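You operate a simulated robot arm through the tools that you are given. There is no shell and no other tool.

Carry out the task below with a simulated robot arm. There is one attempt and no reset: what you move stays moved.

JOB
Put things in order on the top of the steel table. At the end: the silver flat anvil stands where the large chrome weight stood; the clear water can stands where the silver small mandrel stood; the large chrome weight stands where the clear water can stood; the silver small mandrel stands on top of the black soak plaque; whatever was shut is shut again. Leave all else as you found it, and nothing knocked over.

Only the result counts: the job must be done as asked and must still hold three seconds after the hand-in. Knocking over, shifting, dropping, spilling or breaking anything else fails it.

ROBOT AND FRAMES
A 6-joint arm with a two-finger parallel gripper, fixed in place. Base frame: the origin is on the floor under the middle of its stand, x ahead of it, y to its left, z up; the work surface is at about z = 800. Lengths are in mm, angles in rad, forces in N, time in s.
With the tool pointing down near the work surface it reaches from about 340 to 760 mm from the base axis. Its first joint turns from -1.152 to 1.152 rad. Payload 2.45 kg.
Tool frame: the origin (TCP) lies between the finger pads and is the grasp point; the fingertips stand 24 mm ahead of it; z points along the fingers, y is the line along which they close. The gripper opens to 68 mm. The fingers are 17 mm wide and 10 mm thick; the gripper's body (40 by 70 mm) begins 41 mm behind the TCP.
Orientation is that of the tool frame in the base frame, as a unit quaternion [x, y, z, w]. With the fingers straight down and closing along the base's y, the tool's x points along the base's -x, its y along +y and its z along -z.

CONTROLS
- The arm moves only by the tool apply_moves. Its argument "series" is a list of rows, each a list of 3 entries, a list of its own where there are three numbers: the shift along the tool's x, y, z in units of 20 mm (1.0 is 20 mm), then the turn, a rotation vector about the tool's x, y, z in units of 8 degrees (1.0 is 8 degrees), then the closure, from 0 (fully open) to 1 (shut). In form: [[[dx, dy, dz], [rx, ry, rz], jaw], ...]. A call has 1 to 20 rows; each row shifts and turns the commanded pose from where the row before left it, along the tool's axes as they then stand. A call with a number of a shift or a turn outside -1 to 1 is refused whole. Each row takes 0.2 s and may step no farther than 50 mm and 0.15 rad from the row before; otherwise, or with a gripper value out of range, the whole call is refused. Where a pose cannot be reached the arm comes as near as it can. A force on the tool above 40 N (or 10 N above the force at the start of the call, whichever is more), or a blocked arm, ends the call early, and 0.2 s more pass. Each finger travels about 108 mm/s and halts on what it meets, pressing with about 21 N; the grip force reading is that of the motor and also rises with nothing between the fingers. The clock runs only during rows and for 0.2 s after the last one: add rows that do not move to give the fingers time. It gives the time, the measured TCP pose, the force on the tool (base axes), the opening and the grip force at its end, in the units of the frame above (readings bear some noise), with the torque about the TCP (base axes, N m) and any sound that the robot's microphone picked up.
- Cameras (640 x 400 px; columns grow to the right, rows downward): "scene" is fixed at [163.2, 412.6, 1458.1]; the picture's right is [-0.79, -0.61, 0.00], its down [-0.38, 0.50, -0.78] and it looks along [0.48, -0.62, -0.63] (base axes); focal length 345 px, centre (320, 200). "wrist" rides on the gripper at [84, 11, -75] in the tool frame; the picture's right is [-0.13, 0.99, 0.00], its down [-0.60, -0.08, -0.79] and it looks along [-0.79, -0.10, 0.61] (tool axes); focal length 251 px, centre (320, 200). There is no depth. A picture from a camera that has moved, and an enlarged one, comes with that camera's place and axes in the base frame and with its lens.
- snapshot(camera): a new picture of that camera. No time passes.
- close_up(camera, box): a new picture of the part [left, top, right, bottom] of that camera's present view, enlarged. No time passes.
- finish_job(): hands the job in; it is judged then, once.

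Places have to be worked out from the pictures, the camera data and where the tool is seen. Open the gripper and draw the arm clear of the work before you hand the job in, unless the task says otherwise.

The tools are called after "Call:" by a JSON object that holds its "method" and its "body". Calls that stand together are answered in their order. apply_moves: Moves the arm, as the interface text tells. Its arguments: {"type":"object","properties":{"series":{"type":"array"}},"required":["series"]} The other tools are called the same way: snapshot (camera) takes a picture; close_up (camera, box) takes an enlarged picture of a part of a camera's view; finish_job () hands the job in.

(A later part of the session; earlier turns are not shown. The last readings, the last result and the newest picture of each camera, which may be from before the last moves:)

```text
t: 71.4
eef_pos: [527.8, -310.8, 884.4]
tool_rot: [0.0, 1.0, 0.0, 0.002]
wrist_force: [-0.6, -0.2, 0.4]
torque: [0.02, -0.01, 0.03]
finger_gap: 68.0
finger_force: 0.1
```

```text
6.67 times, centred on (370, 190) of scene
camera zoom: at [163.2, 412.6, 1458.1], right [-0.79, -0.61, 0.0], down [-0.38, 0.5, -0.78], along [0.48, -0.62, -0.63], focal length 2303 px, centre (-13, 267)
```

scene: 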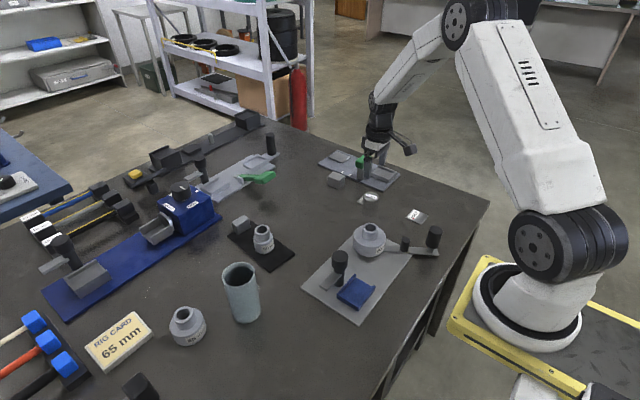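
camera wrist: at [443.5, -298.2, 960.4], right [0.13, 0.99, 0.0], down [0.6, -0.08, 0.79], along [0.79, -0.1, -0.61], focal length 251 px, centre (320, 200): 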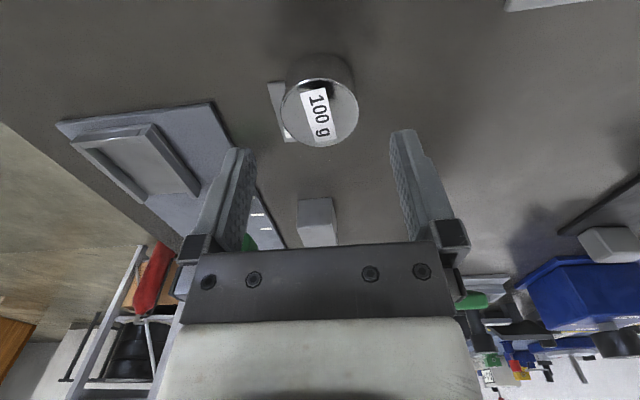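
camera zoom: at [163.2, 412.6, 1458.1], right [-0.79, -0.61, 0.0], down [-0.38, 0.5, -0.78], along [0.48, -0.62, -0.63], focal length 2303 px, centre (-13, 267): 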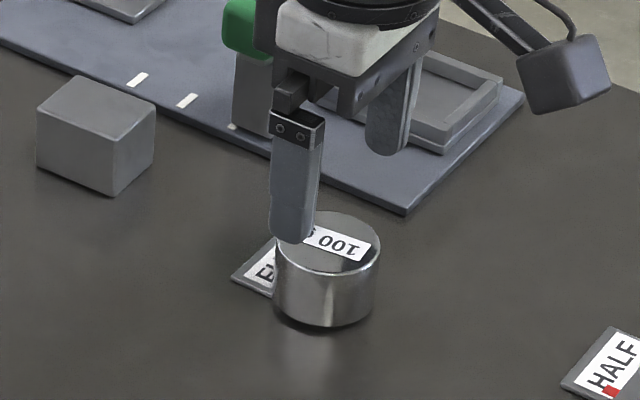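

Centred within about 1 mm. The weight's top is near z 832, so I'll lower the TCP to about 832 (tips ~808, above the tile) and check before closing.

Call:
{"method": "apply_moves", "body": {"series": [[[0.03, 0, 0.6], [0, 0, 0], 0], [[0, 0, 0.6], [0, 0, 0], 0], [[0, 0, 0.6], [0, 0, 0], 0], [[0, 0, 0.5], [0, 0, 0], 0], [[0, 0, 0.35], [0, 0, 0], 0], [[0, 0, 0], [0, 0, 0], 0], [[0, 0, 0], [0, 0, 0], 0]]}}

Call:
{"method": "snapshot", "body": {"camera": "wrist"}}

Call:
{"method": "close_up", "body": {"camera": "wrist", "box": [220, 90, 420, 215]}}

Call:
{"method": "close_up", "body": {"camera": "scene", "box": [330, 170, 410, 220]}}

```text
t: 73.0
eef_pos: [527.9, -310.5, 831.8]
tool_rot: [0.0, 1.0, 0.0, 0.0]
wrist_force: [-1.0, -0.1, -0.5]
torque: [0.02, 0.02, -0.01]
finger_gap: 68.1
finger_force: 0.1
```

```text
taken
camera wrist: at [443.0, -299.2, 907.3], right [0.13, 0.99, 0.0], down [0.6, -0.08, 0.79], along [0.79, -0.1, -0.61], focal length 251 px, centre (320, 200)
```

wrist: 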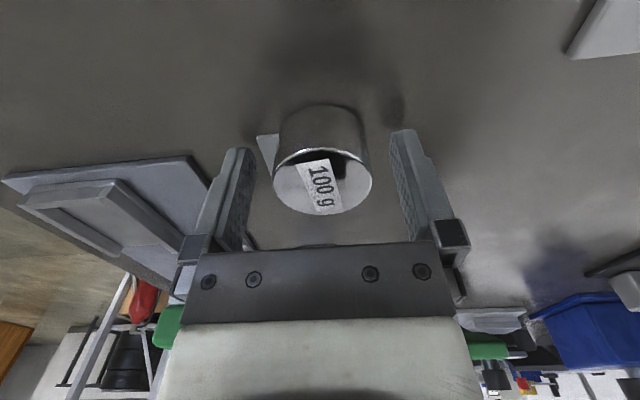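

```text
3.20 times, centred on (320, 152) of wrist
camera zoom: at [443.0, -299.2, 907.3], right [0.13, 0.99, 0.0], down [0.6, -0.08, 0.79], along [0.79, -0.1, -0.61], focal length 805 px, centre (320, 352)
```

zoom: 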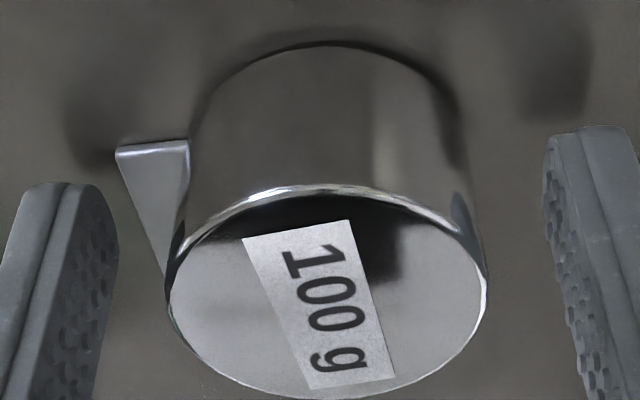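

```text
8.00 times, centred on (370, 195) of scene
camera zoom: at [163.2, 412.6, 1458.1], right [-0.79, -0.61, 0.0], down [-0.38, 0.5, -0.78], along [0.48, -0.62, -0.63], focal length 2764 px, centre (-80, 240)
```

zoom: 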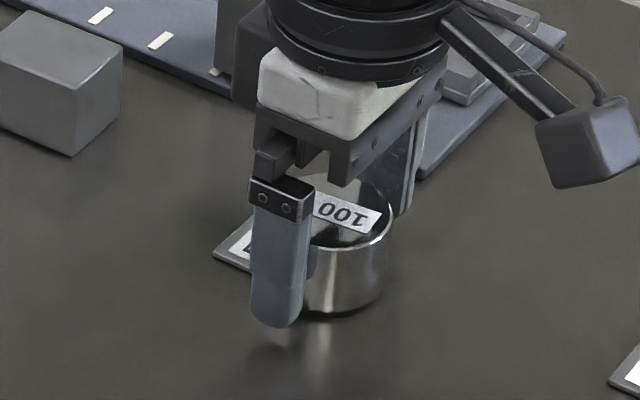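

The weight sits within ~0.5 mm of centre between the fingers and the tips are clear of the tile. I'll nudge 0.5 mm and close.

Call:
{"method": "apply_moves", "body": {"series": [[[0.03, 0.025, 0], [0, 0, 0], 0], [[0, 0, 0], [0, 0, 0], 0.15], [[0, 0, 0], [0, 0, 0], 0.25], [[0, 0, 0], [0, 0, 0], 0.35], [[0, 0, 0], [0, 0, 0], 0.6], [[0, 0, 0], [0, 0, 0], 1], [[0, 0, 0], [0, 0, 0], 1]]}}

Call:
{"method": "snapshot", "body": {"camera": "wrist"}}

Call:
{"method": "close_up", "body": {"camera": "scene", "box": [330, 170, 410, 220]}}

```text
t: 74.6
eef_pos: [526.2, -309.9, 832.8]
tool_rot: [0.0, 1.0, 0.0, 0.001]
wrist_force: [0.2, -0.4, 1.6]
torque: [-0.05, -0.03, 0.02]
finger_gap: 45.2
finger_force: 21.1
```

```text
taken
camera wrist: at [442.2, -298.4, 907.5], right [0.13, 0.99, 0.0], down [0.6, -0.08, 0.79], along [0.79, -0.1, -0.61], focal length 251 px, centre (320, 200)
```

wrist: 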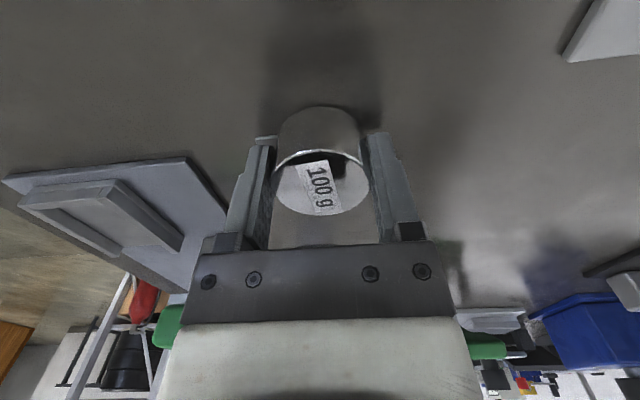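

```text
8.00 times, centred on (370, 195) of scene
camera zoom: at [163.1, 412.6, 1458.1], right [-0.79, -0.61, 0.0], down [-0.38, 0.5, -0.78], along [0.48, -0.62, -0.63], focal length 2764 px, centre (-80, 240)
```

zoom: 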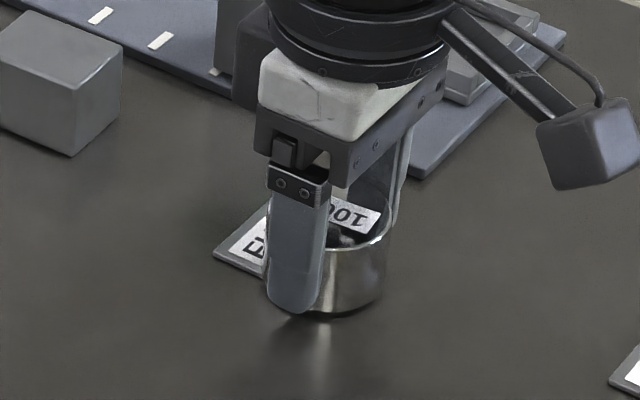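

Gap 45.2 mm: the weight is held, centred at about (526, -309). I'll lift it straight up gently and check that the tile stays put.

Call:
{"method": "apply_moves", "body": {"series": [[[0, 0, -0.1], [0, 0, 0], 1], [[0, 0, -0.2], [0, 0, 0], 1], [[0, 0, -0.4], [0, 0, 0], 1], [[0, 0, -0.6], [0, 0, 0], 1], [[0, 0, -0.8], [0, 0, 0], 1], [[0, 0, -0.8], [0, 0, 0], 1], [[0, 0, -0.8], [0, 0, 0], 1], [[0, 0, 0], [0, 0, 0], 1]]}}

Call:
{"method": "close_up", "body": {"camera": "scene", "box": [330, 170, 410, 220]}}

Call:
{"method": "snapshot", "body": {"camera": "wrist"}}

```text
t: 76.4
eef_pos: [526.9, -310.8, 904.7]
tool_rot: [0.0, 1.0, 0.0, 0.0]
wrist_force: [0.4, 0.1, -0.8]
torque: [-0.01, 0.03, -0.01]
finger_gap: 45.0
finger_force: 21.0
```

```text
8.00 times, centred on (370, 195) of scene
camera zoom: at [163.2, 412.6, 1458.1], right [-0.79, -0.61, 0.0], down [-0.38, 0.5, -0.78], along [0.48, -0.62, -0.63], focal length 2764 px, centre (-80, 240)
```

zoom: 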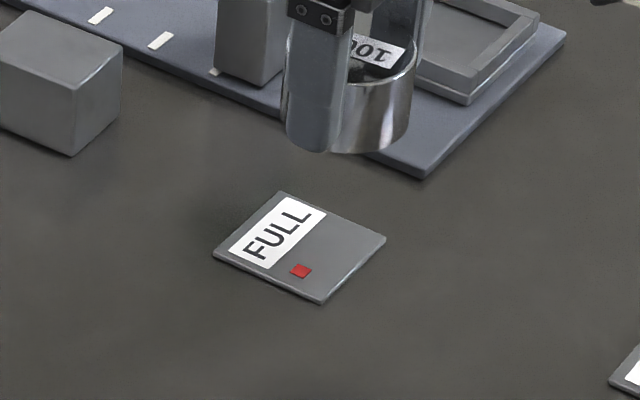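

```text
taken
camera wrist: at [441.4, -298.5, 980.9], right [0.13, 0.99, 0.0], down [0.6, -0.08, 0.79], along [0.79, -0.1, -0.61], focal length 251 px, centre (320, 200)
```

wrist: 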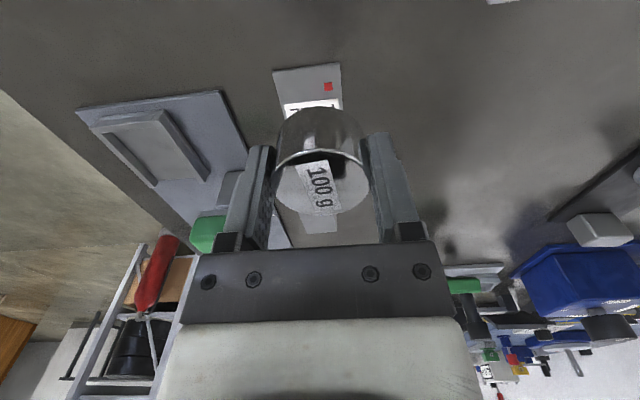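

The tile (marked FULL) hasn't moved and the weight hangs free. I'll carry it to the can's old spot at about (647, -206).

Call:
{"method": "apply_moves", "body": {"series": [[[-0.4, 0.34, 0], [0, 0, 0], 1], [[-0.75, 0.64, 0], [0, 0, 0], 1], [[-0.75, 0.64, 0], [0, 0, 0], 1], [[-0.75, 0.64, 0], [0, 0, 0], 1], [[-0.75, 0.64, 0], [0, 0, 0], 1], [[-0.75, 0.64, 0], [0, 0, 0], 1], [[-0.75, 0.64, 0], [0, 0, 0], 1], [[-0.75, 0.64, 0], [0, 0, 0], 1], [[-0.37, 0.325, 0], [0, 0, 0], 1], [[0, 0, 0], [0, 0, 0], 1], [[0, 0, 0], [0, 0, 0], 1]]}}

Call:
{"method": "apply_moves", "body": {"series": [[[0, 0, 0.4], [0, 0, 0], 1], [[0, 0, 0.7], [0, 0, 0], 1], [[0, 0, 0.7], [0, 0, 0], 1], [[0, 0, 0.7], [0, 0, 0], 1], [[0, 0, 0.5], [0, 0, 0], 1], [[0, 0, 0.3], [0, 0, 0], 1], [[0, 0, 0], [0, 0, 0], 1], [[0, 0, 0], [0, 0, 0], 1]]}}

Call:
{"method": "snapshot", "body": {"camera": "scene"}}

Call:
{"method": "snapshot", "body": {"camera": "wrist"}}

```text
t: 78.8
eef_pos: [648.5, -206.6, 904.5]
tool_rot: [-0.001, 1.0, 0.001, 0.002]
wrist_force: [0.2, 1.1, -1.7]
torque: [-0.01, -0.01, -0.01]
finger_gap: 44.7
finger_force: 21.4
```

```text
t: 80.6
eef_pos: [646.9, -208.1, 840.5]
tool_rot: [0.001, 1.0, -0.001, 0.001]
wrist_force: [-0.4, -0.2, -1.6]
torque: [0.01, 0.0, -0.01]
finger_gap: 44.8
finger_force: 21.3
```

```text
taken
```

scene: 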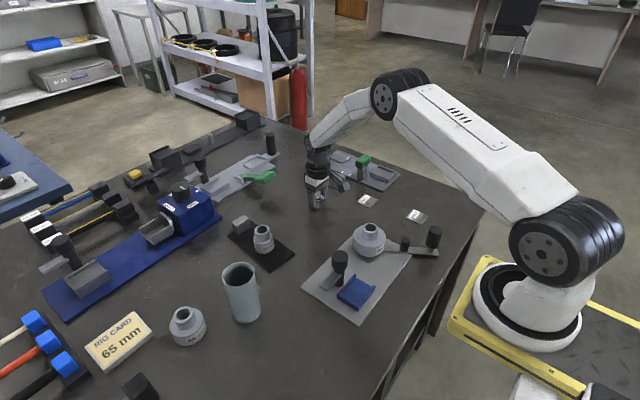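

```text
taken
camera wrist: at [562.8, -195.5, 916.3], right [0.13, 0.99, 0.0], down [0.6, -0.08, 0.79], along [0.79, -0.1, -0.61], focal length 251 px, centre (320, 200)
```

wrist: 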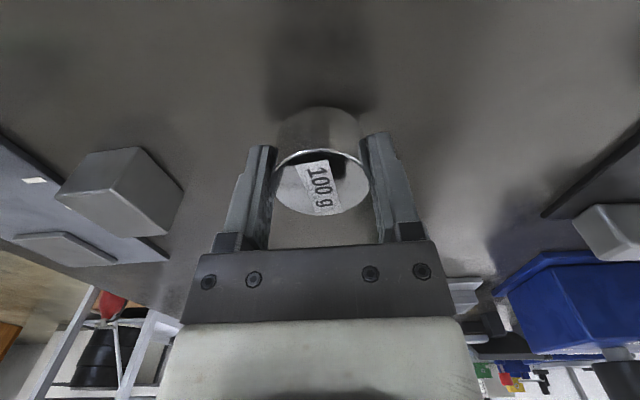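

Over the spot, about 10 mm up. Creeping down to contact.

Call:
{"method": "apply_moves", "body": {"series": [[[0, 0, 0.1], [0, 0, 0], 1], [[0, 0, 0.1], [0, 0, 0], 1], [[0, 0, 0.1], [0, 0, 0], 1], [[0, 0, 0], [0, 0, 0], 1]]}}

Call:
{"method": "apply_moves", "body": {"series": [[[0, 0, 0.05], [0, 0, 0], 1], [[0, 0, 0], [0, 0, 0], 1]]}}

Call:
{"method": "apply_moves", "body": {"series": [[[0, 0, 0.05], [0, 0, 0], 1], [[0, 0, 0], [0, 0, 0], 1]]}}

Call:
{"method": "apply_moves", "body": {"series": [[[0, 0, 0.05], [0, 0, 0], 1], [[0, 0, 0], [0, 0, 0], 1]]}}

```text
t: 81.6
eef_pos: [646.6, -207.1, 832.8]
tool_rot: [0.0, 1.0, 0.001, 0.001]
wrist_force: [-1.0, 0.2, -1.3]
torque: [0.01, 0.0, 0.04]
finger_gap: 44.7
finger_force: 20.6
```

```text
t: 82.2
eef_pos: [647.1, -206.0, 832.8]
tool_rot: [0.0, 1.0, 0.0, 0.001]
wrist_force: [0.3, 0.0, -1.3]
torque: [0.02, 0.0, -0.02]
finger_gap: 44.8
finger_force: 20.7
```

```text
t: 82.8
eef_pos: [645.3, -206.6, 831.3]
tool_rot: [0.0, 1.0, 0.0, 0.001]
wrist_force: [-0.3, 0.6, -1.6]
torque: [-0.03, -0.01, -0.01]
finger_gap: 44.7
finger_force: 21.6
```

```text
t: 83.4
eef_pos: [646.9, -206.8, 830.3]
tool_rot: [0.0, 1.0, 0.001, 0.002]
wrist_force: [0.5, 0.2, -0.7]
torque: [-0.03, -0.03, 0.02]
finger_gap: 44.7
finger_force: 20.9
```

Not touching yet at z≈830.5; continuing in 1 mm steps.

Call:
{"method": "apply_moves", "body": {"series": [[[0, 0, 0.05], [0, 0, 0], 1], [[0, 0, 0], [0, 0, 0], 1]]}}

Call:
{"method": "apply_moves", "body": {"series": [[[0, 0, 0.04], [0, 0, 0], 1], [[0, 0, 0], [0, 0, 0], 1]]}}

```text
t: 84.0
eef_pos: [647.6, -205.4, 829.2]
tool_rot: [0.001, 1.0, 0.0, 0.001]
wrist_force: [-0.2, -0.4, -0.2]
torque: [0.0, 0.02, 0.01]
finger_gap: 44.7
finger_force: 20.7
```

```text
t: 84.6
eef_pos: [645.7, -205.7, 831.0]
tool_rot: [-0.001, 1.0, 0.0, 0.001]
wrist_force: [-1.0, 2.3, 6.4]
torque: [0.05, 0.08, 0.0]
finger_gap: 44.6
finger_force: 20.5
```

Contact at +6 N: the weight is on the table. I'll open and withdraw upward.

Call:
{"method": "apply_moves", "body": {"series": [[[0, 0, -0.02], [0, 0, 0], 1], [[0, 0, 0], [0, 0, 0], 0.3], [[0, 0, 0], [0, 0, 0], 0.15], [[0, 0, 0], [0, 0, 0], 0], [[0, 0, 0], [0, 0, 0], 0], [[0, 0, -0.3], [0, 0, 0], 0], [[0, 0, -0.6], [0, 0, 0], 0], [[0, 0, -1], [0, 0, 0], 0], [[0, 0, -1], [0, 0, 0], 0], [[0, 0, -1], [0, 0, 0], 0], [[0, 0, -1], [0, 0, 0], 0], [[0, 0, -0.5], [0, 0, 0], 0], [[0, 0, 0], [0, 0, 0], 0]]}}

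Call:
{"method": "snapshot", "body": {"camera": "wrist"}}

Call:
{"method": "snapshot", "body": {"camera": "scene"}}

```text
t: 87.4
eef_pos: [646.4, -206.8, 936.5]
tool_rot: [-0.001, 1.0, 0.0, 0.001]
wrist_force: [-0.1, 0.3, -0.3]
torque: [0.0, 0.0, -0.03]
finger_gap: 68.1
finger_force: 0.1
```

```text
taken
camera wrist: at [561.3, -195.2, 1013.6], right [0.13, 0.99, 0.0], down [0.6, -0.08, 0.79], along [0.79, -0.1, -0.61], focal length 251 px, centre (320, 200)
```

wrist: 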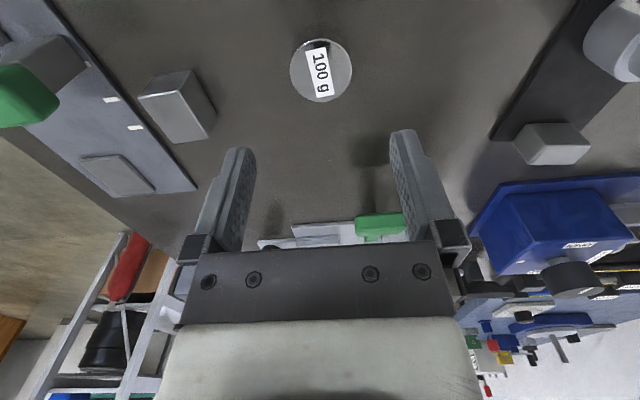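

```text
taken
```

scene: 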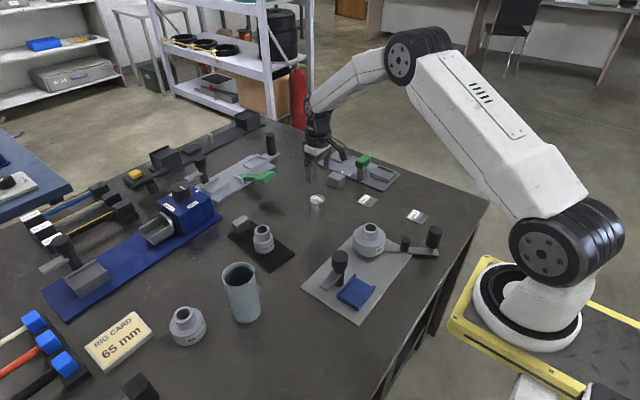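

The weight stands where the can was. Next the anvil: I'll move above its estimated location (668, -332), high enough to clear the green-capped post (~z 895).

Call:
{"method": "apply_moves", "body": {"series": [[[0, -0.5, -0.5], [0, 0, 0], 0], [[-0.2, -0.9, -0.5], [0, 0, 0], 0], [[-0.2, -0.9, 0], [0, 0, 0], 0], [[0, -0.9, 0], [0, 0, 0], 0], [[0, -0.9, 0], [0, 0, 0], 0], [[0, -0.9, 0], [0, 0, 0], 0], [[0, -0.9, 0], [0, 0, 0], 0], [[0, 0, 0], [0, 0, 0], 0], [[0, 0, 0], [0, 0, 0], 0]]}}

Call:
{"method": "snapshot", "body": {"camera": "wrist"}}

Call:
{"method": "close_up", "body": {"camera": "wrist", "box": [240, 0, 400, 100]}}

Call:
{"method": "snapshot", "body": {"camera": "scene"}}

```text
t: 89.4
eef_pos: [655.4, -326.8, 957.6]
tool_rot: [0.001, 1.0, 0.0, 0.001]
wrist_force: [0.7, -0.3, -0.2]
torque: [-0.01, 0.01, 0.01]
finger_gap: 68.1
finger_force: 0.0
```

```text
taken
camera wrist: at [569.8, -314.4, 1033.4], right [0.13, 0.99, 0.0], down [0.6, -0.08, 0.79], along [0.79, -0.1, -0.61], focal length 251 px, centre (320, 200)
```

wrist: 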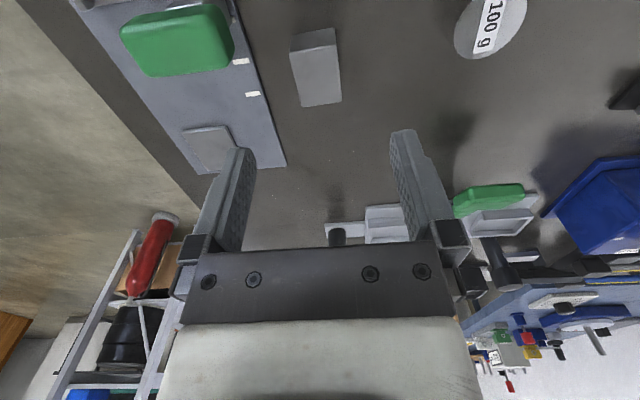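

```text
4.00 times, centred on (320, 50) of wrist
camera zoom: at [569.8, -314.4, 1033.4], right [0.13, 0.99, 0.0], down [0.6, -0.08, 0.79], along [0.79, -0.1, -0.61], focal length 1006 px, centre (320, 800)
```

zoom: 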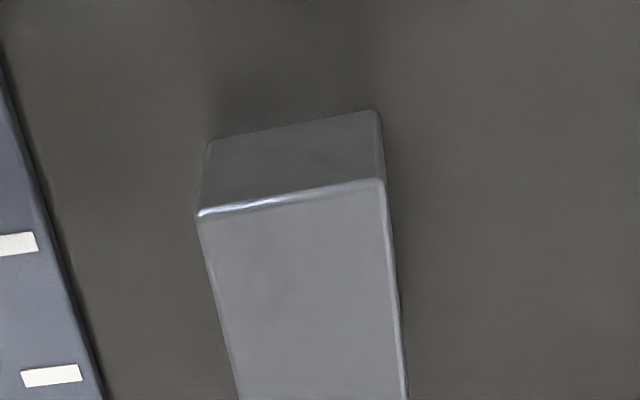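

```text
taken
```

scene: 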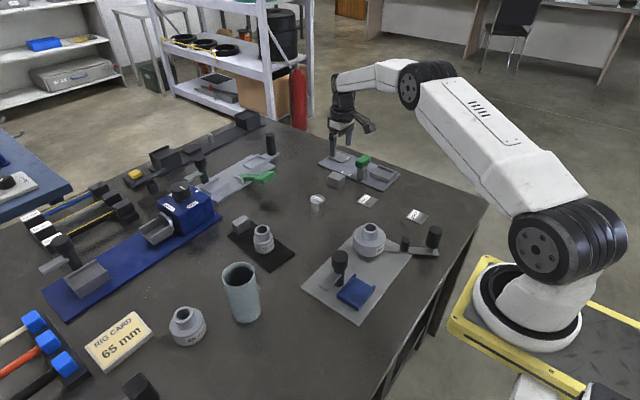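

The anvil's top face spans roughly x 648–692, y -346…-311, so its centre is about (670, -329), 44×35 mm, with a clear 35 mm gap to the plate. I'll align over it and lower to z≈890 for a check.

Call:
{"method": "apply_moves", "body": {"series": [[[-0.35, -0.11, 0.4], [0, 0, 0], 0], [[-0.31, -0.11, 0.8], [0, 0, 0], 0], [[0, 0, 0.8], [0, 0, 0], 0], [[0, 0, 0.8], [0, 0, 0], 0], [[0, 0, 0.55], [0, 0, 0], 0], [[0, 0, 0], [0, 0, 0], 0], [[0, 0, 0], [0, 0, 0], 0]]}}

Call:
{"method": "snapshot", "body": {"camera": "wrist"}}

Call:
{"method": "close_up", "body": {"camera": "wrist", "box": [220, 40, 420, 165]}}

Call:
{"method": "close_up", "body": {"camera": "scene", "box": [300, 130, 396, 200]}}

```text
t: 91.0
eef_pos: [667.9, -330.6, 890.9]
tool_rot: [0.0, 1.0, 0.0, 0.001]
wrist_force: [-0.9, 0.2, 0.3]
torque: [0.0, 0.01, 0.04]
finger_gap: 68.0
finger_force: 0.0
```

```text
taken
camera wrist: at [583.8, -317.8, 966.5], right [0.13, 0.99, 0.0], down [0.6, -0.08, 0.79], along [0.79, -0.1, -0.61], focal length 251 px, centre (320, 200)
```

wrist: 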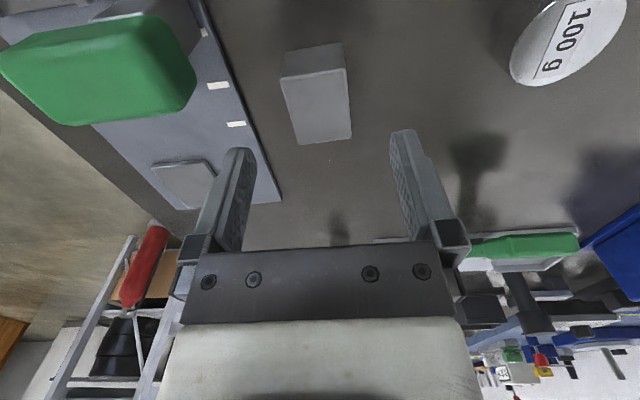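

```text
3.20 times, centred on (320, 102) of wrist
camera zoom: at [583.8, -317.8, 966.5], right [0.13, 0.99, 0.0], down [0.6, -0.08, 0.79], along [0.79, -0.1, -0.61], focal length 805 px, centre (320, 512)
```

zoom: 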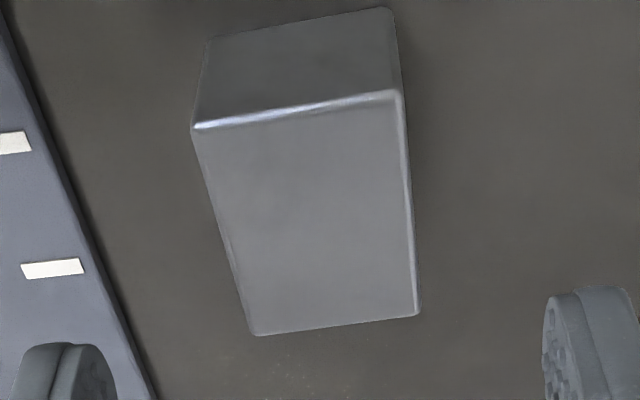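

```text
5.71 times, centred on (348, 165) of scene
camera zoom: at [163.2, 412.6, 1458.1], right [-0.79, -0.61, 0.0], down [-0.38, 0.5, -0.78], along [0.48, -0.62, -0.63], focal length 1974 px, centre (160, 400)
```

zoom: 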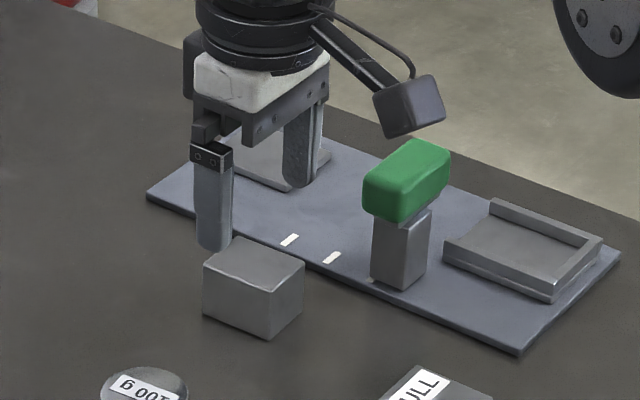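

Refined: anvil centre (670, -329.5), turned about 2.4° counter-clockwise. I'll match that yaw, shift slightly and lower to z≈829 with the fingers on either side.

Call:
{"method": "apply_moves", "body": {"series": [[[-0.05, -0.03, 0], [0, 0, -0.3], 0], [[0, 0, 0.5], [0, 0, 0], 0], [[0, 0, 0.7], [0, 0, 0], 0], [[0, 0, 0.7], [0, 0, 0], 0], [[0, 0, 0.6], [0, 0, 0], 0], [[0, 0, 0.35], [0, 0, 0], 0], [[0, 0, 0.2], [0, 0, 0], 0], [[0, 0, 0], [0, 0, 0], 0], [[0, 0, 0], [0, 0, 0], 0]]}}

Call:
{"method": "snapshot", "body": {"camera": "wrist"}}

Call:
{"method": "close_up", "body": {"camera": "scene", "box": [300, 130, 396, 200]}}

```text
t: 93.0
eef_pos: [665.6, -327.2, 830.6]
tool_rot: [-0.022, 1.0, 0.0, 0.002]
wrist_force: [0.5, -1.7, -0.3]
torque: [0.01, 0.0, -0.01]
finger_gap: 67.9
finger_force: 0.0
out of reach, approached as far as the arm can: row 6
```

```text
taken
camera wrist: at [580.9, -319.1, 906.2], right [0.09, 1.0, 0.0], down [0.61, -0.05, 0.79], along [0.79, -0.07, -0.61], focal length 251 px, centre (320, 200)
```

wrist: 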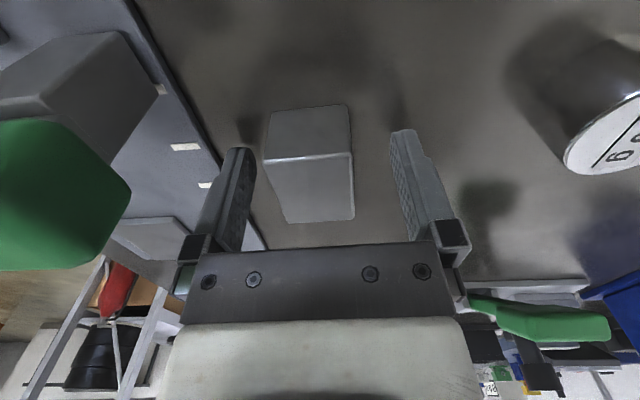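

```text
5.71 times, centred on (348, 165) of scene
camera zoom: at [163.2, 412.6, 1458.1], right [-0.79, -0.61, 0.0], down [-0.38, 0.5, -0.78], along [0.48, -0.62, -0.63], focal length 1974 px, centre (160, 400)
```

zoom: 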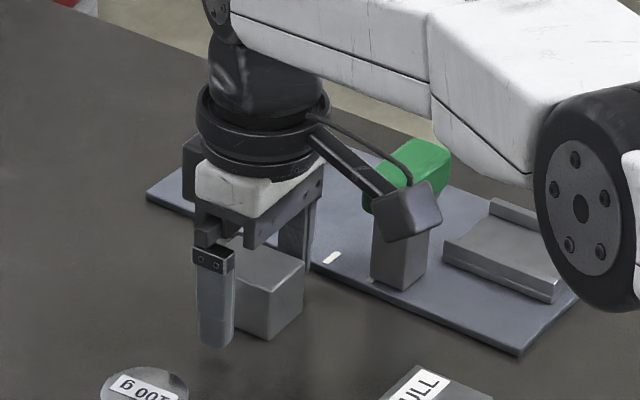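

The arm hit its reach limit just short (stopped at about (665.6, -327)). The block is 45 mm long, so I'll pull the commanded point 7 mm toward the base and slightly to -y, still gripping near its middle.

Call:
{"method": "apply_moves", "body": {"series": [[[0.2, 0, 0], [0, 0, 0], 0], [[0.15, -0.04, 0], [0, 0, 0], 0], [[0, 0, 0], [0, 0, 0], 0], [[0, 0, 0], [0, 0, 0], 0]]}}

Call:
{"method": "snapshot", "body": {"camera": "wrist"}}

Call:
{"method": "close_up", "body": {"camera": "wrist", "box": [220, 100, 420, 225]}}

```text
t: 94.0
eef_pos: [662.4, -330.0, 830.6]
tool_rot: [-0.021, 1.0, 0.0, 0.0]
wrist_force: [-0.2, -0.2, 0.0]
torque: [-0.01, 0.01, 0.0]
finger_gap: 67.8
finger_force: 0.0
out of reach, approached as far as the arm can: row 2
```

```text
taken
camera wrist: at [576.9, -322.3, 906.1], right [0.09, 1.0, 0.0], down [0.61, -0.05, 0.79], along [0.79, -0.07, -0.61], focal length 251 px, centre (320, 200)
```

wrist: 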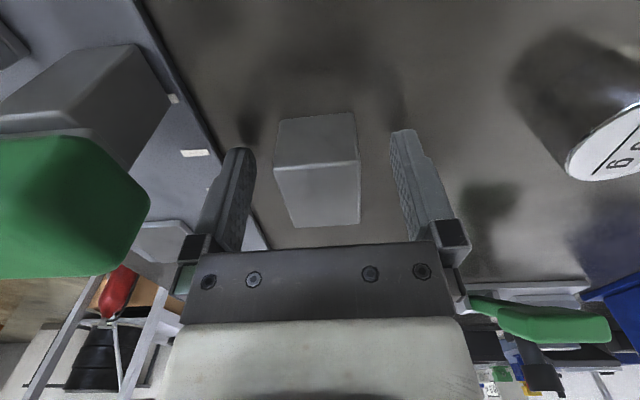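

```text
3.20 times, centred on (320, 162) of wrist
camera zoom: at [576.9, -322.3, 906.1], right [0.09, 1.0, 0.0], down [0.61, -0.05, 0.79], along [0.79, -0.07, -0.61], focal length 805 px, centre (320, 320)
```

zoom: 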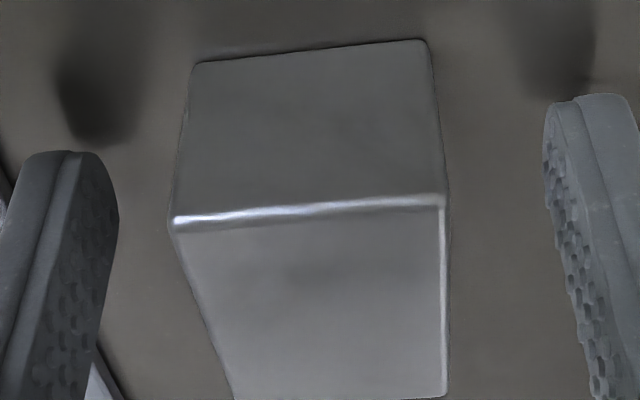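

The block is now centred between the fingers within about 0.5 mm (y ≈ -330.5). Closing on it.

Call:
{"method": "apply_moves", "body": {"series": [[[0, 0, 0], [0, 0, 0], 0.2], [[0, 0, 0], [0, 0, 0], 0.35], [[0, 0, 0], [0, 0, 0], 0.45], [[0, 0, 0], [0, 0, 0], 0.6], [[0, 0, 0], [0, 0, 0], 1], [[0, 0, 0], [0, 0, 0], 1]]}}

Call:
{"method": "snapshot", "body": {"camera": "wrist"}}

```text
t: 95.4
eef_pos: [661.7, -329.9, 830.0]
tool_rot: [-0.022, 1.0, -0.001, 0.0]
wrist_force: [-0.3, -1.0, 0.0]
torque: [0.02, 0.02, -0.02]
finger_gap: 35.9
finger_force: 21.1
```

```text
taken
camera wrist: at [576.9, -322.3, 906.2], right [0.09, 1.0, 0.0], down [0.61, -0.05, 0.79], along [0.79, -0.07, -0.61], focal length 251 px, centre (320, 200)
```

wrist: 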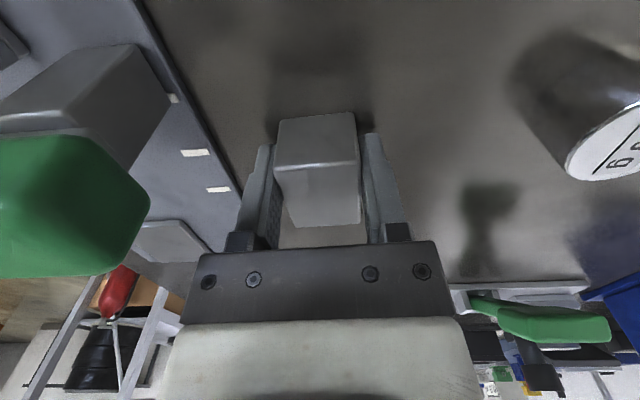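

Gap 35.9 mm: gripped. Lifting slowly and checking the load.

Call:
{"method": "apply_moves", "body": {"series": [[[0, 0, -0.1], [0, 0, 0], 1], [[0, 0, -0.2], [0, 0, 0], 1], [[0, 0, -0.3], [0, 0, 0], 1], [[0, 0, -0.4], [0, 0, 0], 1], [[0, 0, 0], [0, 0, 0], 1]]}}

Call:
{"method": "snapshot", "body": {"camera": "wrist"}}

Call:
{"method": "close_up", "body": {"camera": "scene", "box": [300, 130, 396, 200]}}

```text
t: 96.6
eef_pos: [665.8, -332.5, 849.0]
tool_rot: [-0.021, 1.0, 0.001, 0.0]
wrist_force: [-0.2, 0.1, -3.9]
torque: [0.0, -0.01, 0.0]
finger_gap: 36.0
finger_force: 21.1
out of reach, approached as far as the arm can: row 4
```

```text
taken
camera wrist: at [580.5, -324.7, 925.4], right [0.09, 1.0, 0.0], down [0.61, -0.05, 0.79], along [0.79, -0.07, -0.61], focal length 251 px, centre (320, 200)
```

wrist: 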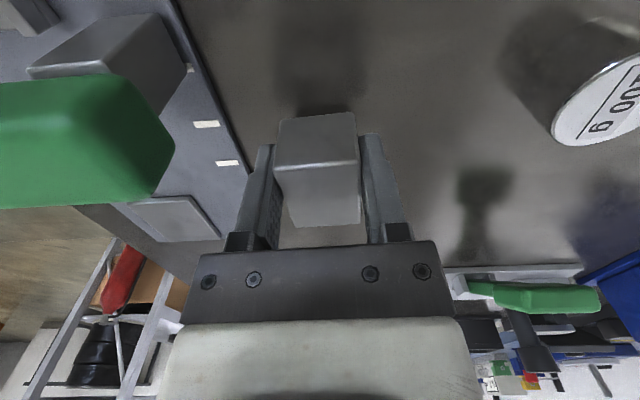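

```text
5.71 times, centred on (348, 165) of scene
camera zoom: at [163.2, 412.5, 1458.1], right [-0.79, -0.61, 0.0], down [-0.38, 0.5, -0.78], along [0.48, -0.62, -0.63], focal length 1974 px, centre (160, 400)
```

zoom: 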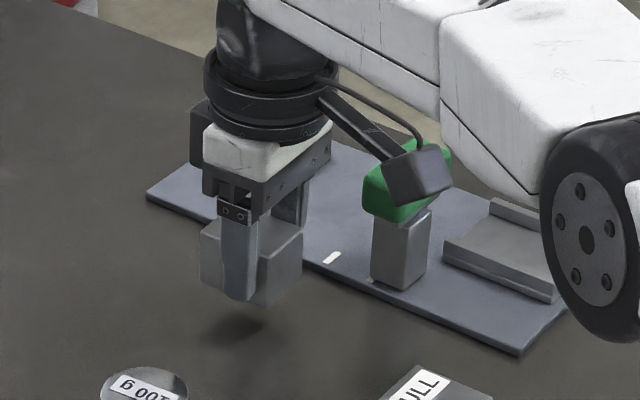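

The anvil (about 0.4 kg) is up ~20 mm, but the arm reports being at its reach edge. I'll move inward (−x, +y) and up in small steps, away from the green-capped post.

Call:
{"method": "apply_moves", "body": {"series": [[[0.2, 0.2, -0.2], [0, 0, 0], 1], [[0.2, 0.2, -0.3], [0, 0, 0], 1], [[0.2, 0.2, -0.4], [0, 0, 0], 1], [[0, 0, 0], [0, 0, 0], 1]]}}

Call:
{"method": "snapshot", "body": {"camera": "scene"}}

Call:
{"method": "snapshot", "body": {"camera": "wrist"}}

```text
t: 97.6
eef_pos: [668.9, -330.1, 863.7]
tool_rot: [-0.023, 1.0, 0.001, -0.001]
wrist_force: [0.1, 0.0, -2.4]
torque: [0.0, 0.0, -0.01]
finger_gap: 35.8
finger_force: 20.7
out of reach, approached as far as the arm can: row 1, 2, 3
```

```text
taken
```

scene: 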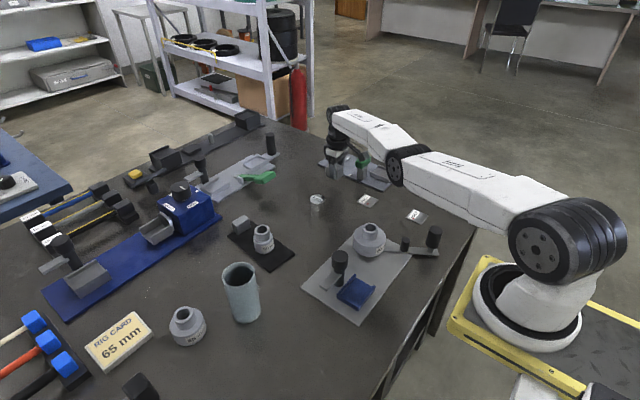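

```text
taken
camera wrist: at [584.9, -322.2, 939.3], right [0.09, 1.0, 0.0], down [0.61, -0.05, 0.79], along [0.79, -0.07, -0.61], focal length 251 px, centre (320, 200)
```

wrist: 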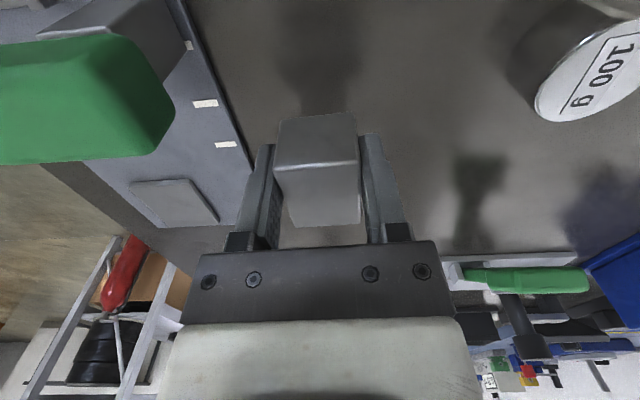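

The arm is stretched straight (elbow on the shoulder–wrist line), so upward commands just follow the full-reach arc instead of coming inward. I'll command slightly downward and inward so the elbow can bend again; the anvil has ~30 mm of air beneath it.

Call:
{"method": "apply_moves", "body": {"series": [[[0, 0, 0.5], [0, 0, 0], 1], [[0.1, 0.1, 0.3], [0, 0, 0], 1], [[0, 0, 0], [0, 0, 0], 1]]}}

Call:
{"method": "snapshot", "body": {"camera": "scene"}}

Call:
{"method": "snapshot", "body": {"camera": "wrist"}}

```text
t: 98.4
eef_pos: [668.2, -329.2, 846.8]
tool_rot: [-0.021, 1.0, 0.0, 0.002]
wrist_force: [0.6, 0.1, -3.5]
torque: [-0.02, 0.04, -0.02]
finger_gap: 35.8
finger_force: 21.6
```

```text
taken
```

scene: 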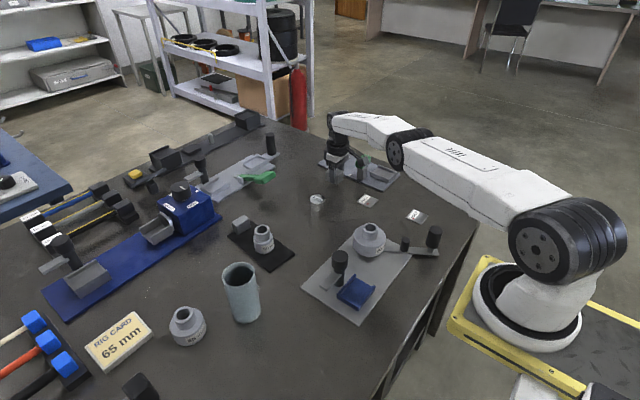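

```text
taken
camera wrist: at [582.8, -320.8, 922.6], right [0.09, 1.0, 0.0], down [0.61, -0.05, 0.79], along [0.79, -0.07, -0.61], focal length 251 px, centre (320, 200)
```

wrist: 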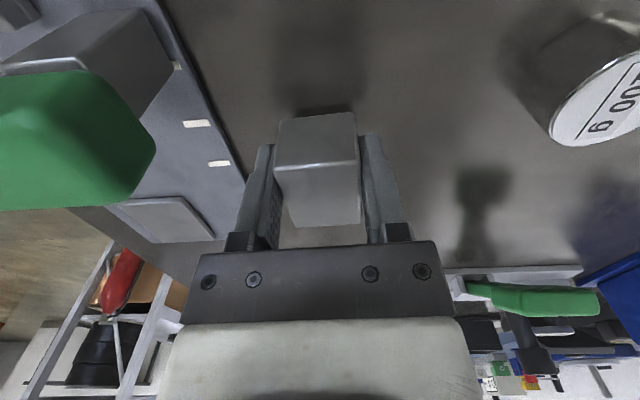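

No reach warning now and the elbow has risen, i.e. it's bent the right way again. I'll move inward at constant height before lifting.

Call:
{"method": "apply_moves", "body": {"series": [[[0.2, 0.1, 0], [0, 0, 0], 1], [[0.4, 0.2, 0], [0, 0, 0], 1], [[0.5, 0.2, 0], [0, 0, 0], 1], [[0, 0, 0], [0, 0, 0], 1]]}}

Call:
{"method": "snapshot", "body": {"camera": "scene"}}

```text
t: 99.4
eef_pos: [645.2, -321.1, 846.9]
tool_rot: [-0.021, 1.0, 0.0, 0.001]
wrist_force: [-0.9, 0.7, -2.6]
torque: [-0.02, 0.06, 0.02]
finger_gap: 36.1
finger_force: 20.9
```

```text
taken
```

scene: 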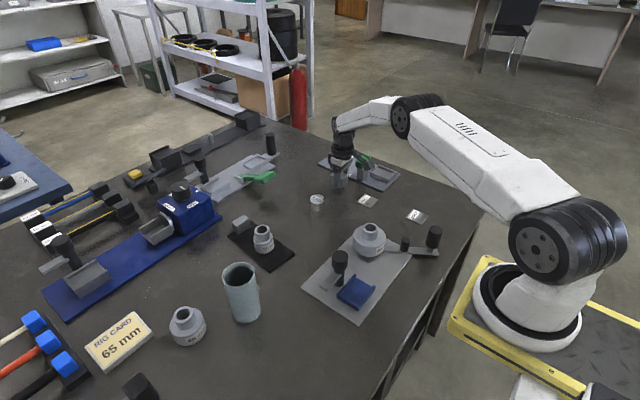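

The arm is properly bent again at (645, -321). Now lifting the anvil and carrying it toward the tile.

Call:
{"method": "apply_moves", "body": {"series": [[[0.2, 0.1, -0.4], [0, 0, 0], 1], [[0.4, 0.1, -0.6], [0, 0, 0], 1], [[0.6, 0.1, -0.7], [0, 0, 0], 1], [[0.8, 0.1, -0.7], [0, 0, 0], 1], [[0.8, 0.1, -0.6], [0, 0, 0], 1], [[0.8, 0.1, 0], [0, 0, 0], 1], [[0.8, 0.1, 0], [0, 0, 0], 1], [[0.8, 0.1, 0], [0, 0, 0], 1], [[0.6, 0.015, 0], [0, 0, 0], 1], [[0.3, 0, 0], [0, 0, 0], 1], [[0.08, 0, 0], [0, 0, 0], 1], [[0, 0, 0], [0, 0, 0], 1], [[0, 0, 0], [0, 0, 0], 1]]}}

Call:
{"method": "snapshot", "body": {"camera": "wrist"}}

Call:
{"method": "close_up", "body": {"camera": "scene", "box": [320, 150, 416, 220]}}

Call:
{"method": "apply_moves", "body": {"series": [[[0, 0, 0], [0, 0, 0], 1]]}}

Call:
{"method": "apply_moves", "body": {"series": [[[0, 0, 0], [0, 0, 0], 1]]}}

```text
t: 102.2
eef_pos: [521.1, -309.1, 906.2]
tool_rot: [-0.021, 1.0, 0.001, 0.001]
wrist_force: [0.2, 0.3, -3.5]
torque: [0.02, 0.04, 0.0]
finger_gap: 36.0
finger_force: 20.8
```

```text
taken
camera wrist: at [435.7, -301.8, 981.9], right [0.09, 1.0, 0.0], down [0.61, -0.05, 0.79], along [0.79, -0.07, -0.61], focal length 251 px, centre (320, 200)
```

wrist: 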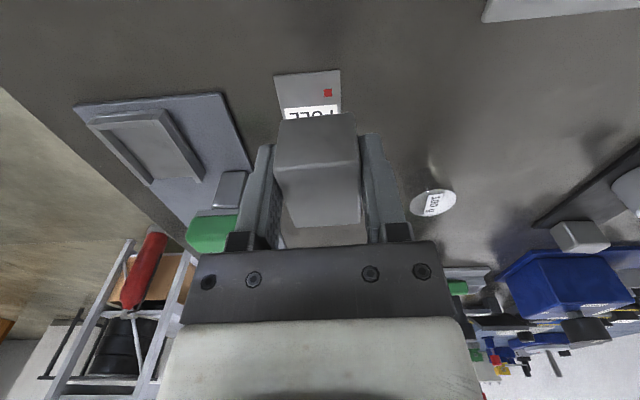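

```text
5.71 times, centred on (368, 185) of scene
camera zoom: at [163.2, 412.5, 1458.1], right [-0.79, -0.61, 0.0], down [-0.38, 0.5, -0.78], along [0.48, -0.62, -0.63], focal length 1974 px, centre (46, 286)
```

zoom: 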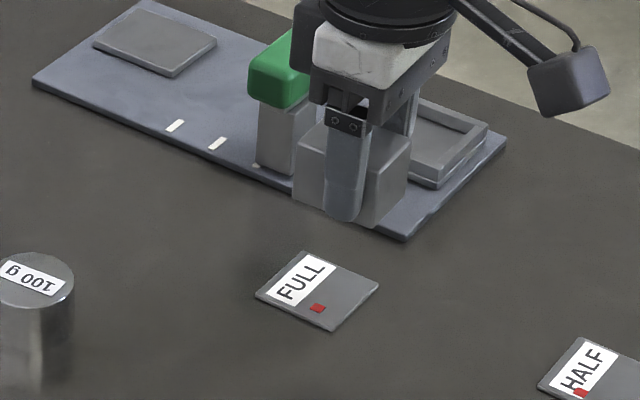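

```text
t: 102.6
eef_pos: [520.6, -309.8, 905.7]
tool_rot: [-0.021, 1.0, 0.0, 0.001]
wrist_force: [0.3, 0.0, -2.9]
torque: [0.01, 0.05, 0.0]
finger_gap: 35.9
finger_force: 20.5
```

```text
t: 103.0
eef_pos: [520.6, -309.9, 906.5]
tool_rot: [-0.021, 1.0, 0.0, 0.001]
wrist_force: [-0.2, -0.1, -2.8]
torque: [0.02, 0.02, 0.0]
finger_gap: 35.8
finger_force: 21.6
```

TCP is at (520.8, -309.6); the anvil's centre is ~8 mm ahead of it, so it'll stand at about (529, -310), over the weight's former spot on the tile. Lowering to just above the tile.

Call:
{"method": "apply_moves", "body": {"series": [[[0, 0, 0.4], [0, 0, 0], 1], [[0, 0, 0.7], [0, 0, 0], 1], [[0, 0, 0.7], [0, 0, 0], 1], [[0, 0, 0.7], [0, 0, 0], 1], [[0, 0, 0.5], [0, 0, 0], 1], [[0, 0, 0.25], [0, 0, 0], 1], [[0, 0, 0], [0, 0, 0], 1], [[0, 0, 0], [0, 0, 0], 1]]}}

Call:
{"method": "snapshot", "body": {"camera": "wrist"}}

Call:
{"method": "close_up", "body": {"camera": "scene", "box": [330, 170, 410, 220]}}

```text
t: 104.8
eef_pos: [520.5, -309.5, 840.4]
tool_rot: [-0.021, 1.0, 0.0, 0.001]
wrist_force: [-0.6, -0.7, -3.3]
torque: [0.01, 0.02, -0.02]
finger_gap: 36.0
finger_force: 20.7
```

```text
taken
camera wrist: at [435.8, -301.7, 916.7], right [0.09, 1.0, 0.0], down [0.61, -0.05, 0.79], along [0.79, -0.07, -0.61], focal length 251 px, centre (320, 200)
```

wrist: 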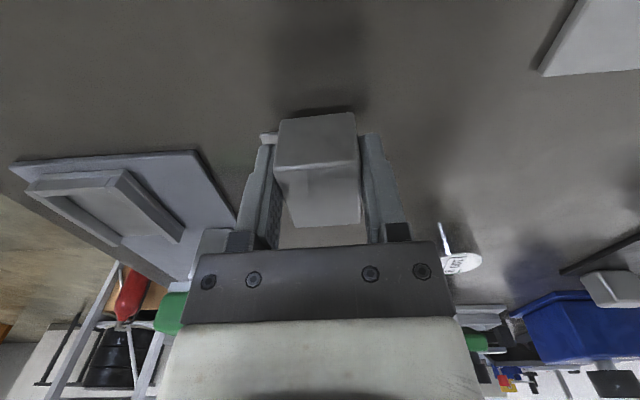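

```text
8.00 times, centred on (370, 195) of scene
camera zoom: at [163.2, 412.5, 1458.1], right [-0.79, -0.61, 0.0], down [-0.38, 0.5, -0.78], along [0.48, -0.62, -0.63], focal length 2764 px, centre (-80, 240)
```

zoom: 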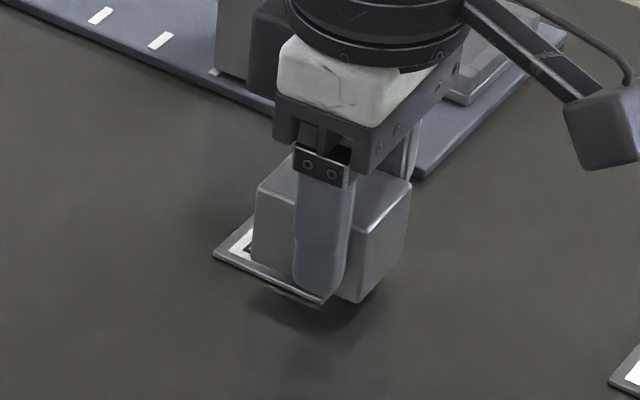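

Positioned over the tile as the weight was. Creeping down for contact.

Call:
{"method": "apply_moves", "body": {"series": [[[0, 0, 0.1], [0, 0, 0], 1], [[0, 0, 0.1], [0, 0, 0], 1], [[0, 0, 0], [0, 0, 0], 1]]}}

Call:
{"method": "apply_moves", "body": {"series": [[[0, 0, 0.05], [0, 0, 0], 1], [[0, 0, 0], [0, 0, 0], 1]]}}

Call:
{"method": "apply_moves", "body": {"series": [[[0, 0, 0.05], [0, 0, 0], 1], [[0, 0, 0], [0, 0, 0], 1]]}}

Call:
{"method": "apply_moves", "body": {"series": [[[0, 0, 0.04], [0, 0, 0], 1], [[0, 0, 0], [0, 0, 0], 1]]}}

```text
t: 105.6
eef_pos: [520.5, -309.6, 837.1]
tool_rot: [-0.021, 1.0, 0.001, 0.001]
wrist_force: [0.7, 0.6, -2.4]
torque: [-0.01, 0.01, 0.03]
finger_gap: 36.0
finger_force: 21.0
```

```text
t: 106.2
eef_pos: [520.7, -310.0, 836.4]
tool_rot: [-0.021, 1.0, 0.0, 0.0]
wrist_force: [0.4, -0.3, -3.3]
torque: [-0.01, 0.02, 0.02]
finger_gap: 36.2
finger_force: 20.9
```

```text
t: 106.8
eef_pos: [520.0, -308.5, 834.5]
tool_rot: [-0.021, 1.0, 0.001, 0.001]
wrist_force: [-0.1, 0.2, -1.7]
torque: [-0.01, 0.02, -0.01]
finger_gap: 35.9
finger_force: 21.3
```

```text
t: 107.4
eef_pos: [520.3, -309.4, 833.8]
tool_rot: [-0.021, 1.0, 0.0, 0.001]
wrist_force: [-0.2, -0.5, -3.6]
torque: [0.02, 0.04, 0.0]
finger_gap: 35.9
finger_force: 20.9
```

No contact yet at z≈834; continuing with sub-millimetre steps.

Call:
{"method": "apply_moves", "body": {"series": [[[0, 0, 0.04], [0, 0, 0], 1], [[0, 0, 0], [0, 0, 0], 1]]}}

Call:
{"method": "apply_moves", "body": {"series": [[[0, 0, 0.03], [0, 0, 0], 1], [[0, 0, 0], [0, 0, 0], 1]]}}

Call:
{"method": "apply_moves", "body": {"series": [[[0, 0, 0.03], [0, 0, 0], 1], [[0, 0, 0], [0, 0, 0], 1]]}}

```text
t: 108.0
eef_pos: [521.2, -310.2, 834.2]
tool_rot: [-0.02, 1.0, 0.0, 0.001]
wrist_force: [0.3, 0.3, -3.0]
torque: [0.01, 0.0, -0.03]
finger_gap: 36.1
finger_force: 20.8
```

```text
t: 108.6
eef_pos: [520.8, -308.3, 833.4]
tool_rot: [-0.021, 1.0, 0.0, 0.0]
wrist_force: [-2.3, -0.2, 1.0]
torque: [0.02, 0.06, 0.0]
finger_gap: 35.6
finger_force: 21.4
```

```text
t: 109.2
eef_pos: [520.3, -309.5, 833.9]
tool_rot: [-0.022, 1.0, 0.0, 0.001]
wrist_force: [-2.0, 4.6, 11.0]
torque: [0.06, 0.05, 0.0]
finger_gap: 36.2
finger_force: 21.4
```

Contact made (force rose to +11 N). I'll ease up slightly to relax, then open and check the anvil and tile.

Call:
{"method": "apply_moves", "body": {"series": [[[0, 0, -0.03], [0, 0, 0], 1], [[0, 0, 0], [0, 0, 0], 1]]}}

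Call:
{"method": "apply_moves", "body": {"series": [[[0, 0, 0], [0, 0, 0], 0.4], [[0, 0, 0], [0, 0, 0], 0.25], [[0, 0, 0], [0, 0, 0], 0.1], [[0, 0, 0], [0, 0, 0], 0], [[0, 0, 0], [0, 0, 0], 0]]}}

Call:
{"method": "snapshot", "body": {"camera": "wrist"}}

Call:
{"method": "close_up", "body": {"camera": "scene", "box": [330, 170, 410, 220]}}

```text
t: 109.8
eef_pos: [521.2, -308.5, 833.9]
tool_rot: [-0.021, 1.0, 0.0, 0.002]
wrist_force: [0.1, 0.5, 0.6]
torque: [0.0, 0.02, -0.03]
finger_gap: 35.6
finger_force: 21.2
```

```text
t: 111.0
eef_pos: [521.0, -309.0, 833.4]
tool_rot: [-0.02, 1.0, 0.0, 0.001]
wrist_force: [-0.2, 0.0, 1.1]
torque: [-0.01, -0.01, -0.02]
finger_gap: 68.1
finger_force: 0.1
```

```text
taken
camera wrist: at [436.1, -301.2, 909.4], right [0.09, 1.0, 0.0], down [0.61, -0.05, 0.79], along [0.79, -0.07, -0.61], focal length 251 px, centre (320, 200)
```

wrist: 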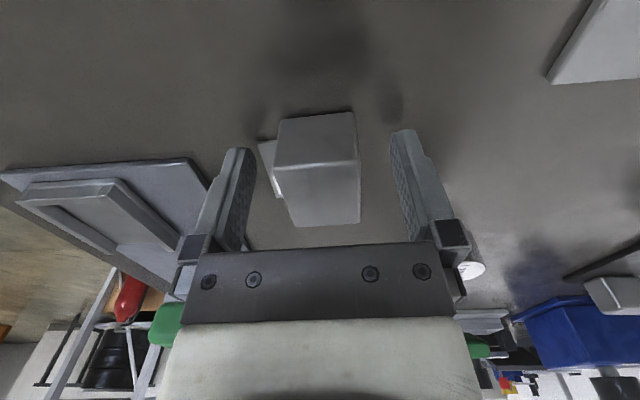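

```text
8.00 times, centred on (370, 195) of scene
camera zoom: at [163.2, 412.6, 1458.1], right [-0.79, -0.61, 0.0], down [-0.38, 0.5, -0.78], along [0.48, -0.62, -0.63], focal length 2764 px, centre (-80, 240)
```

zoom: 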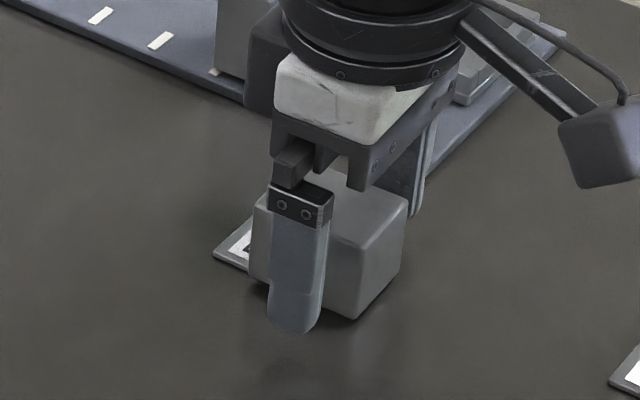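

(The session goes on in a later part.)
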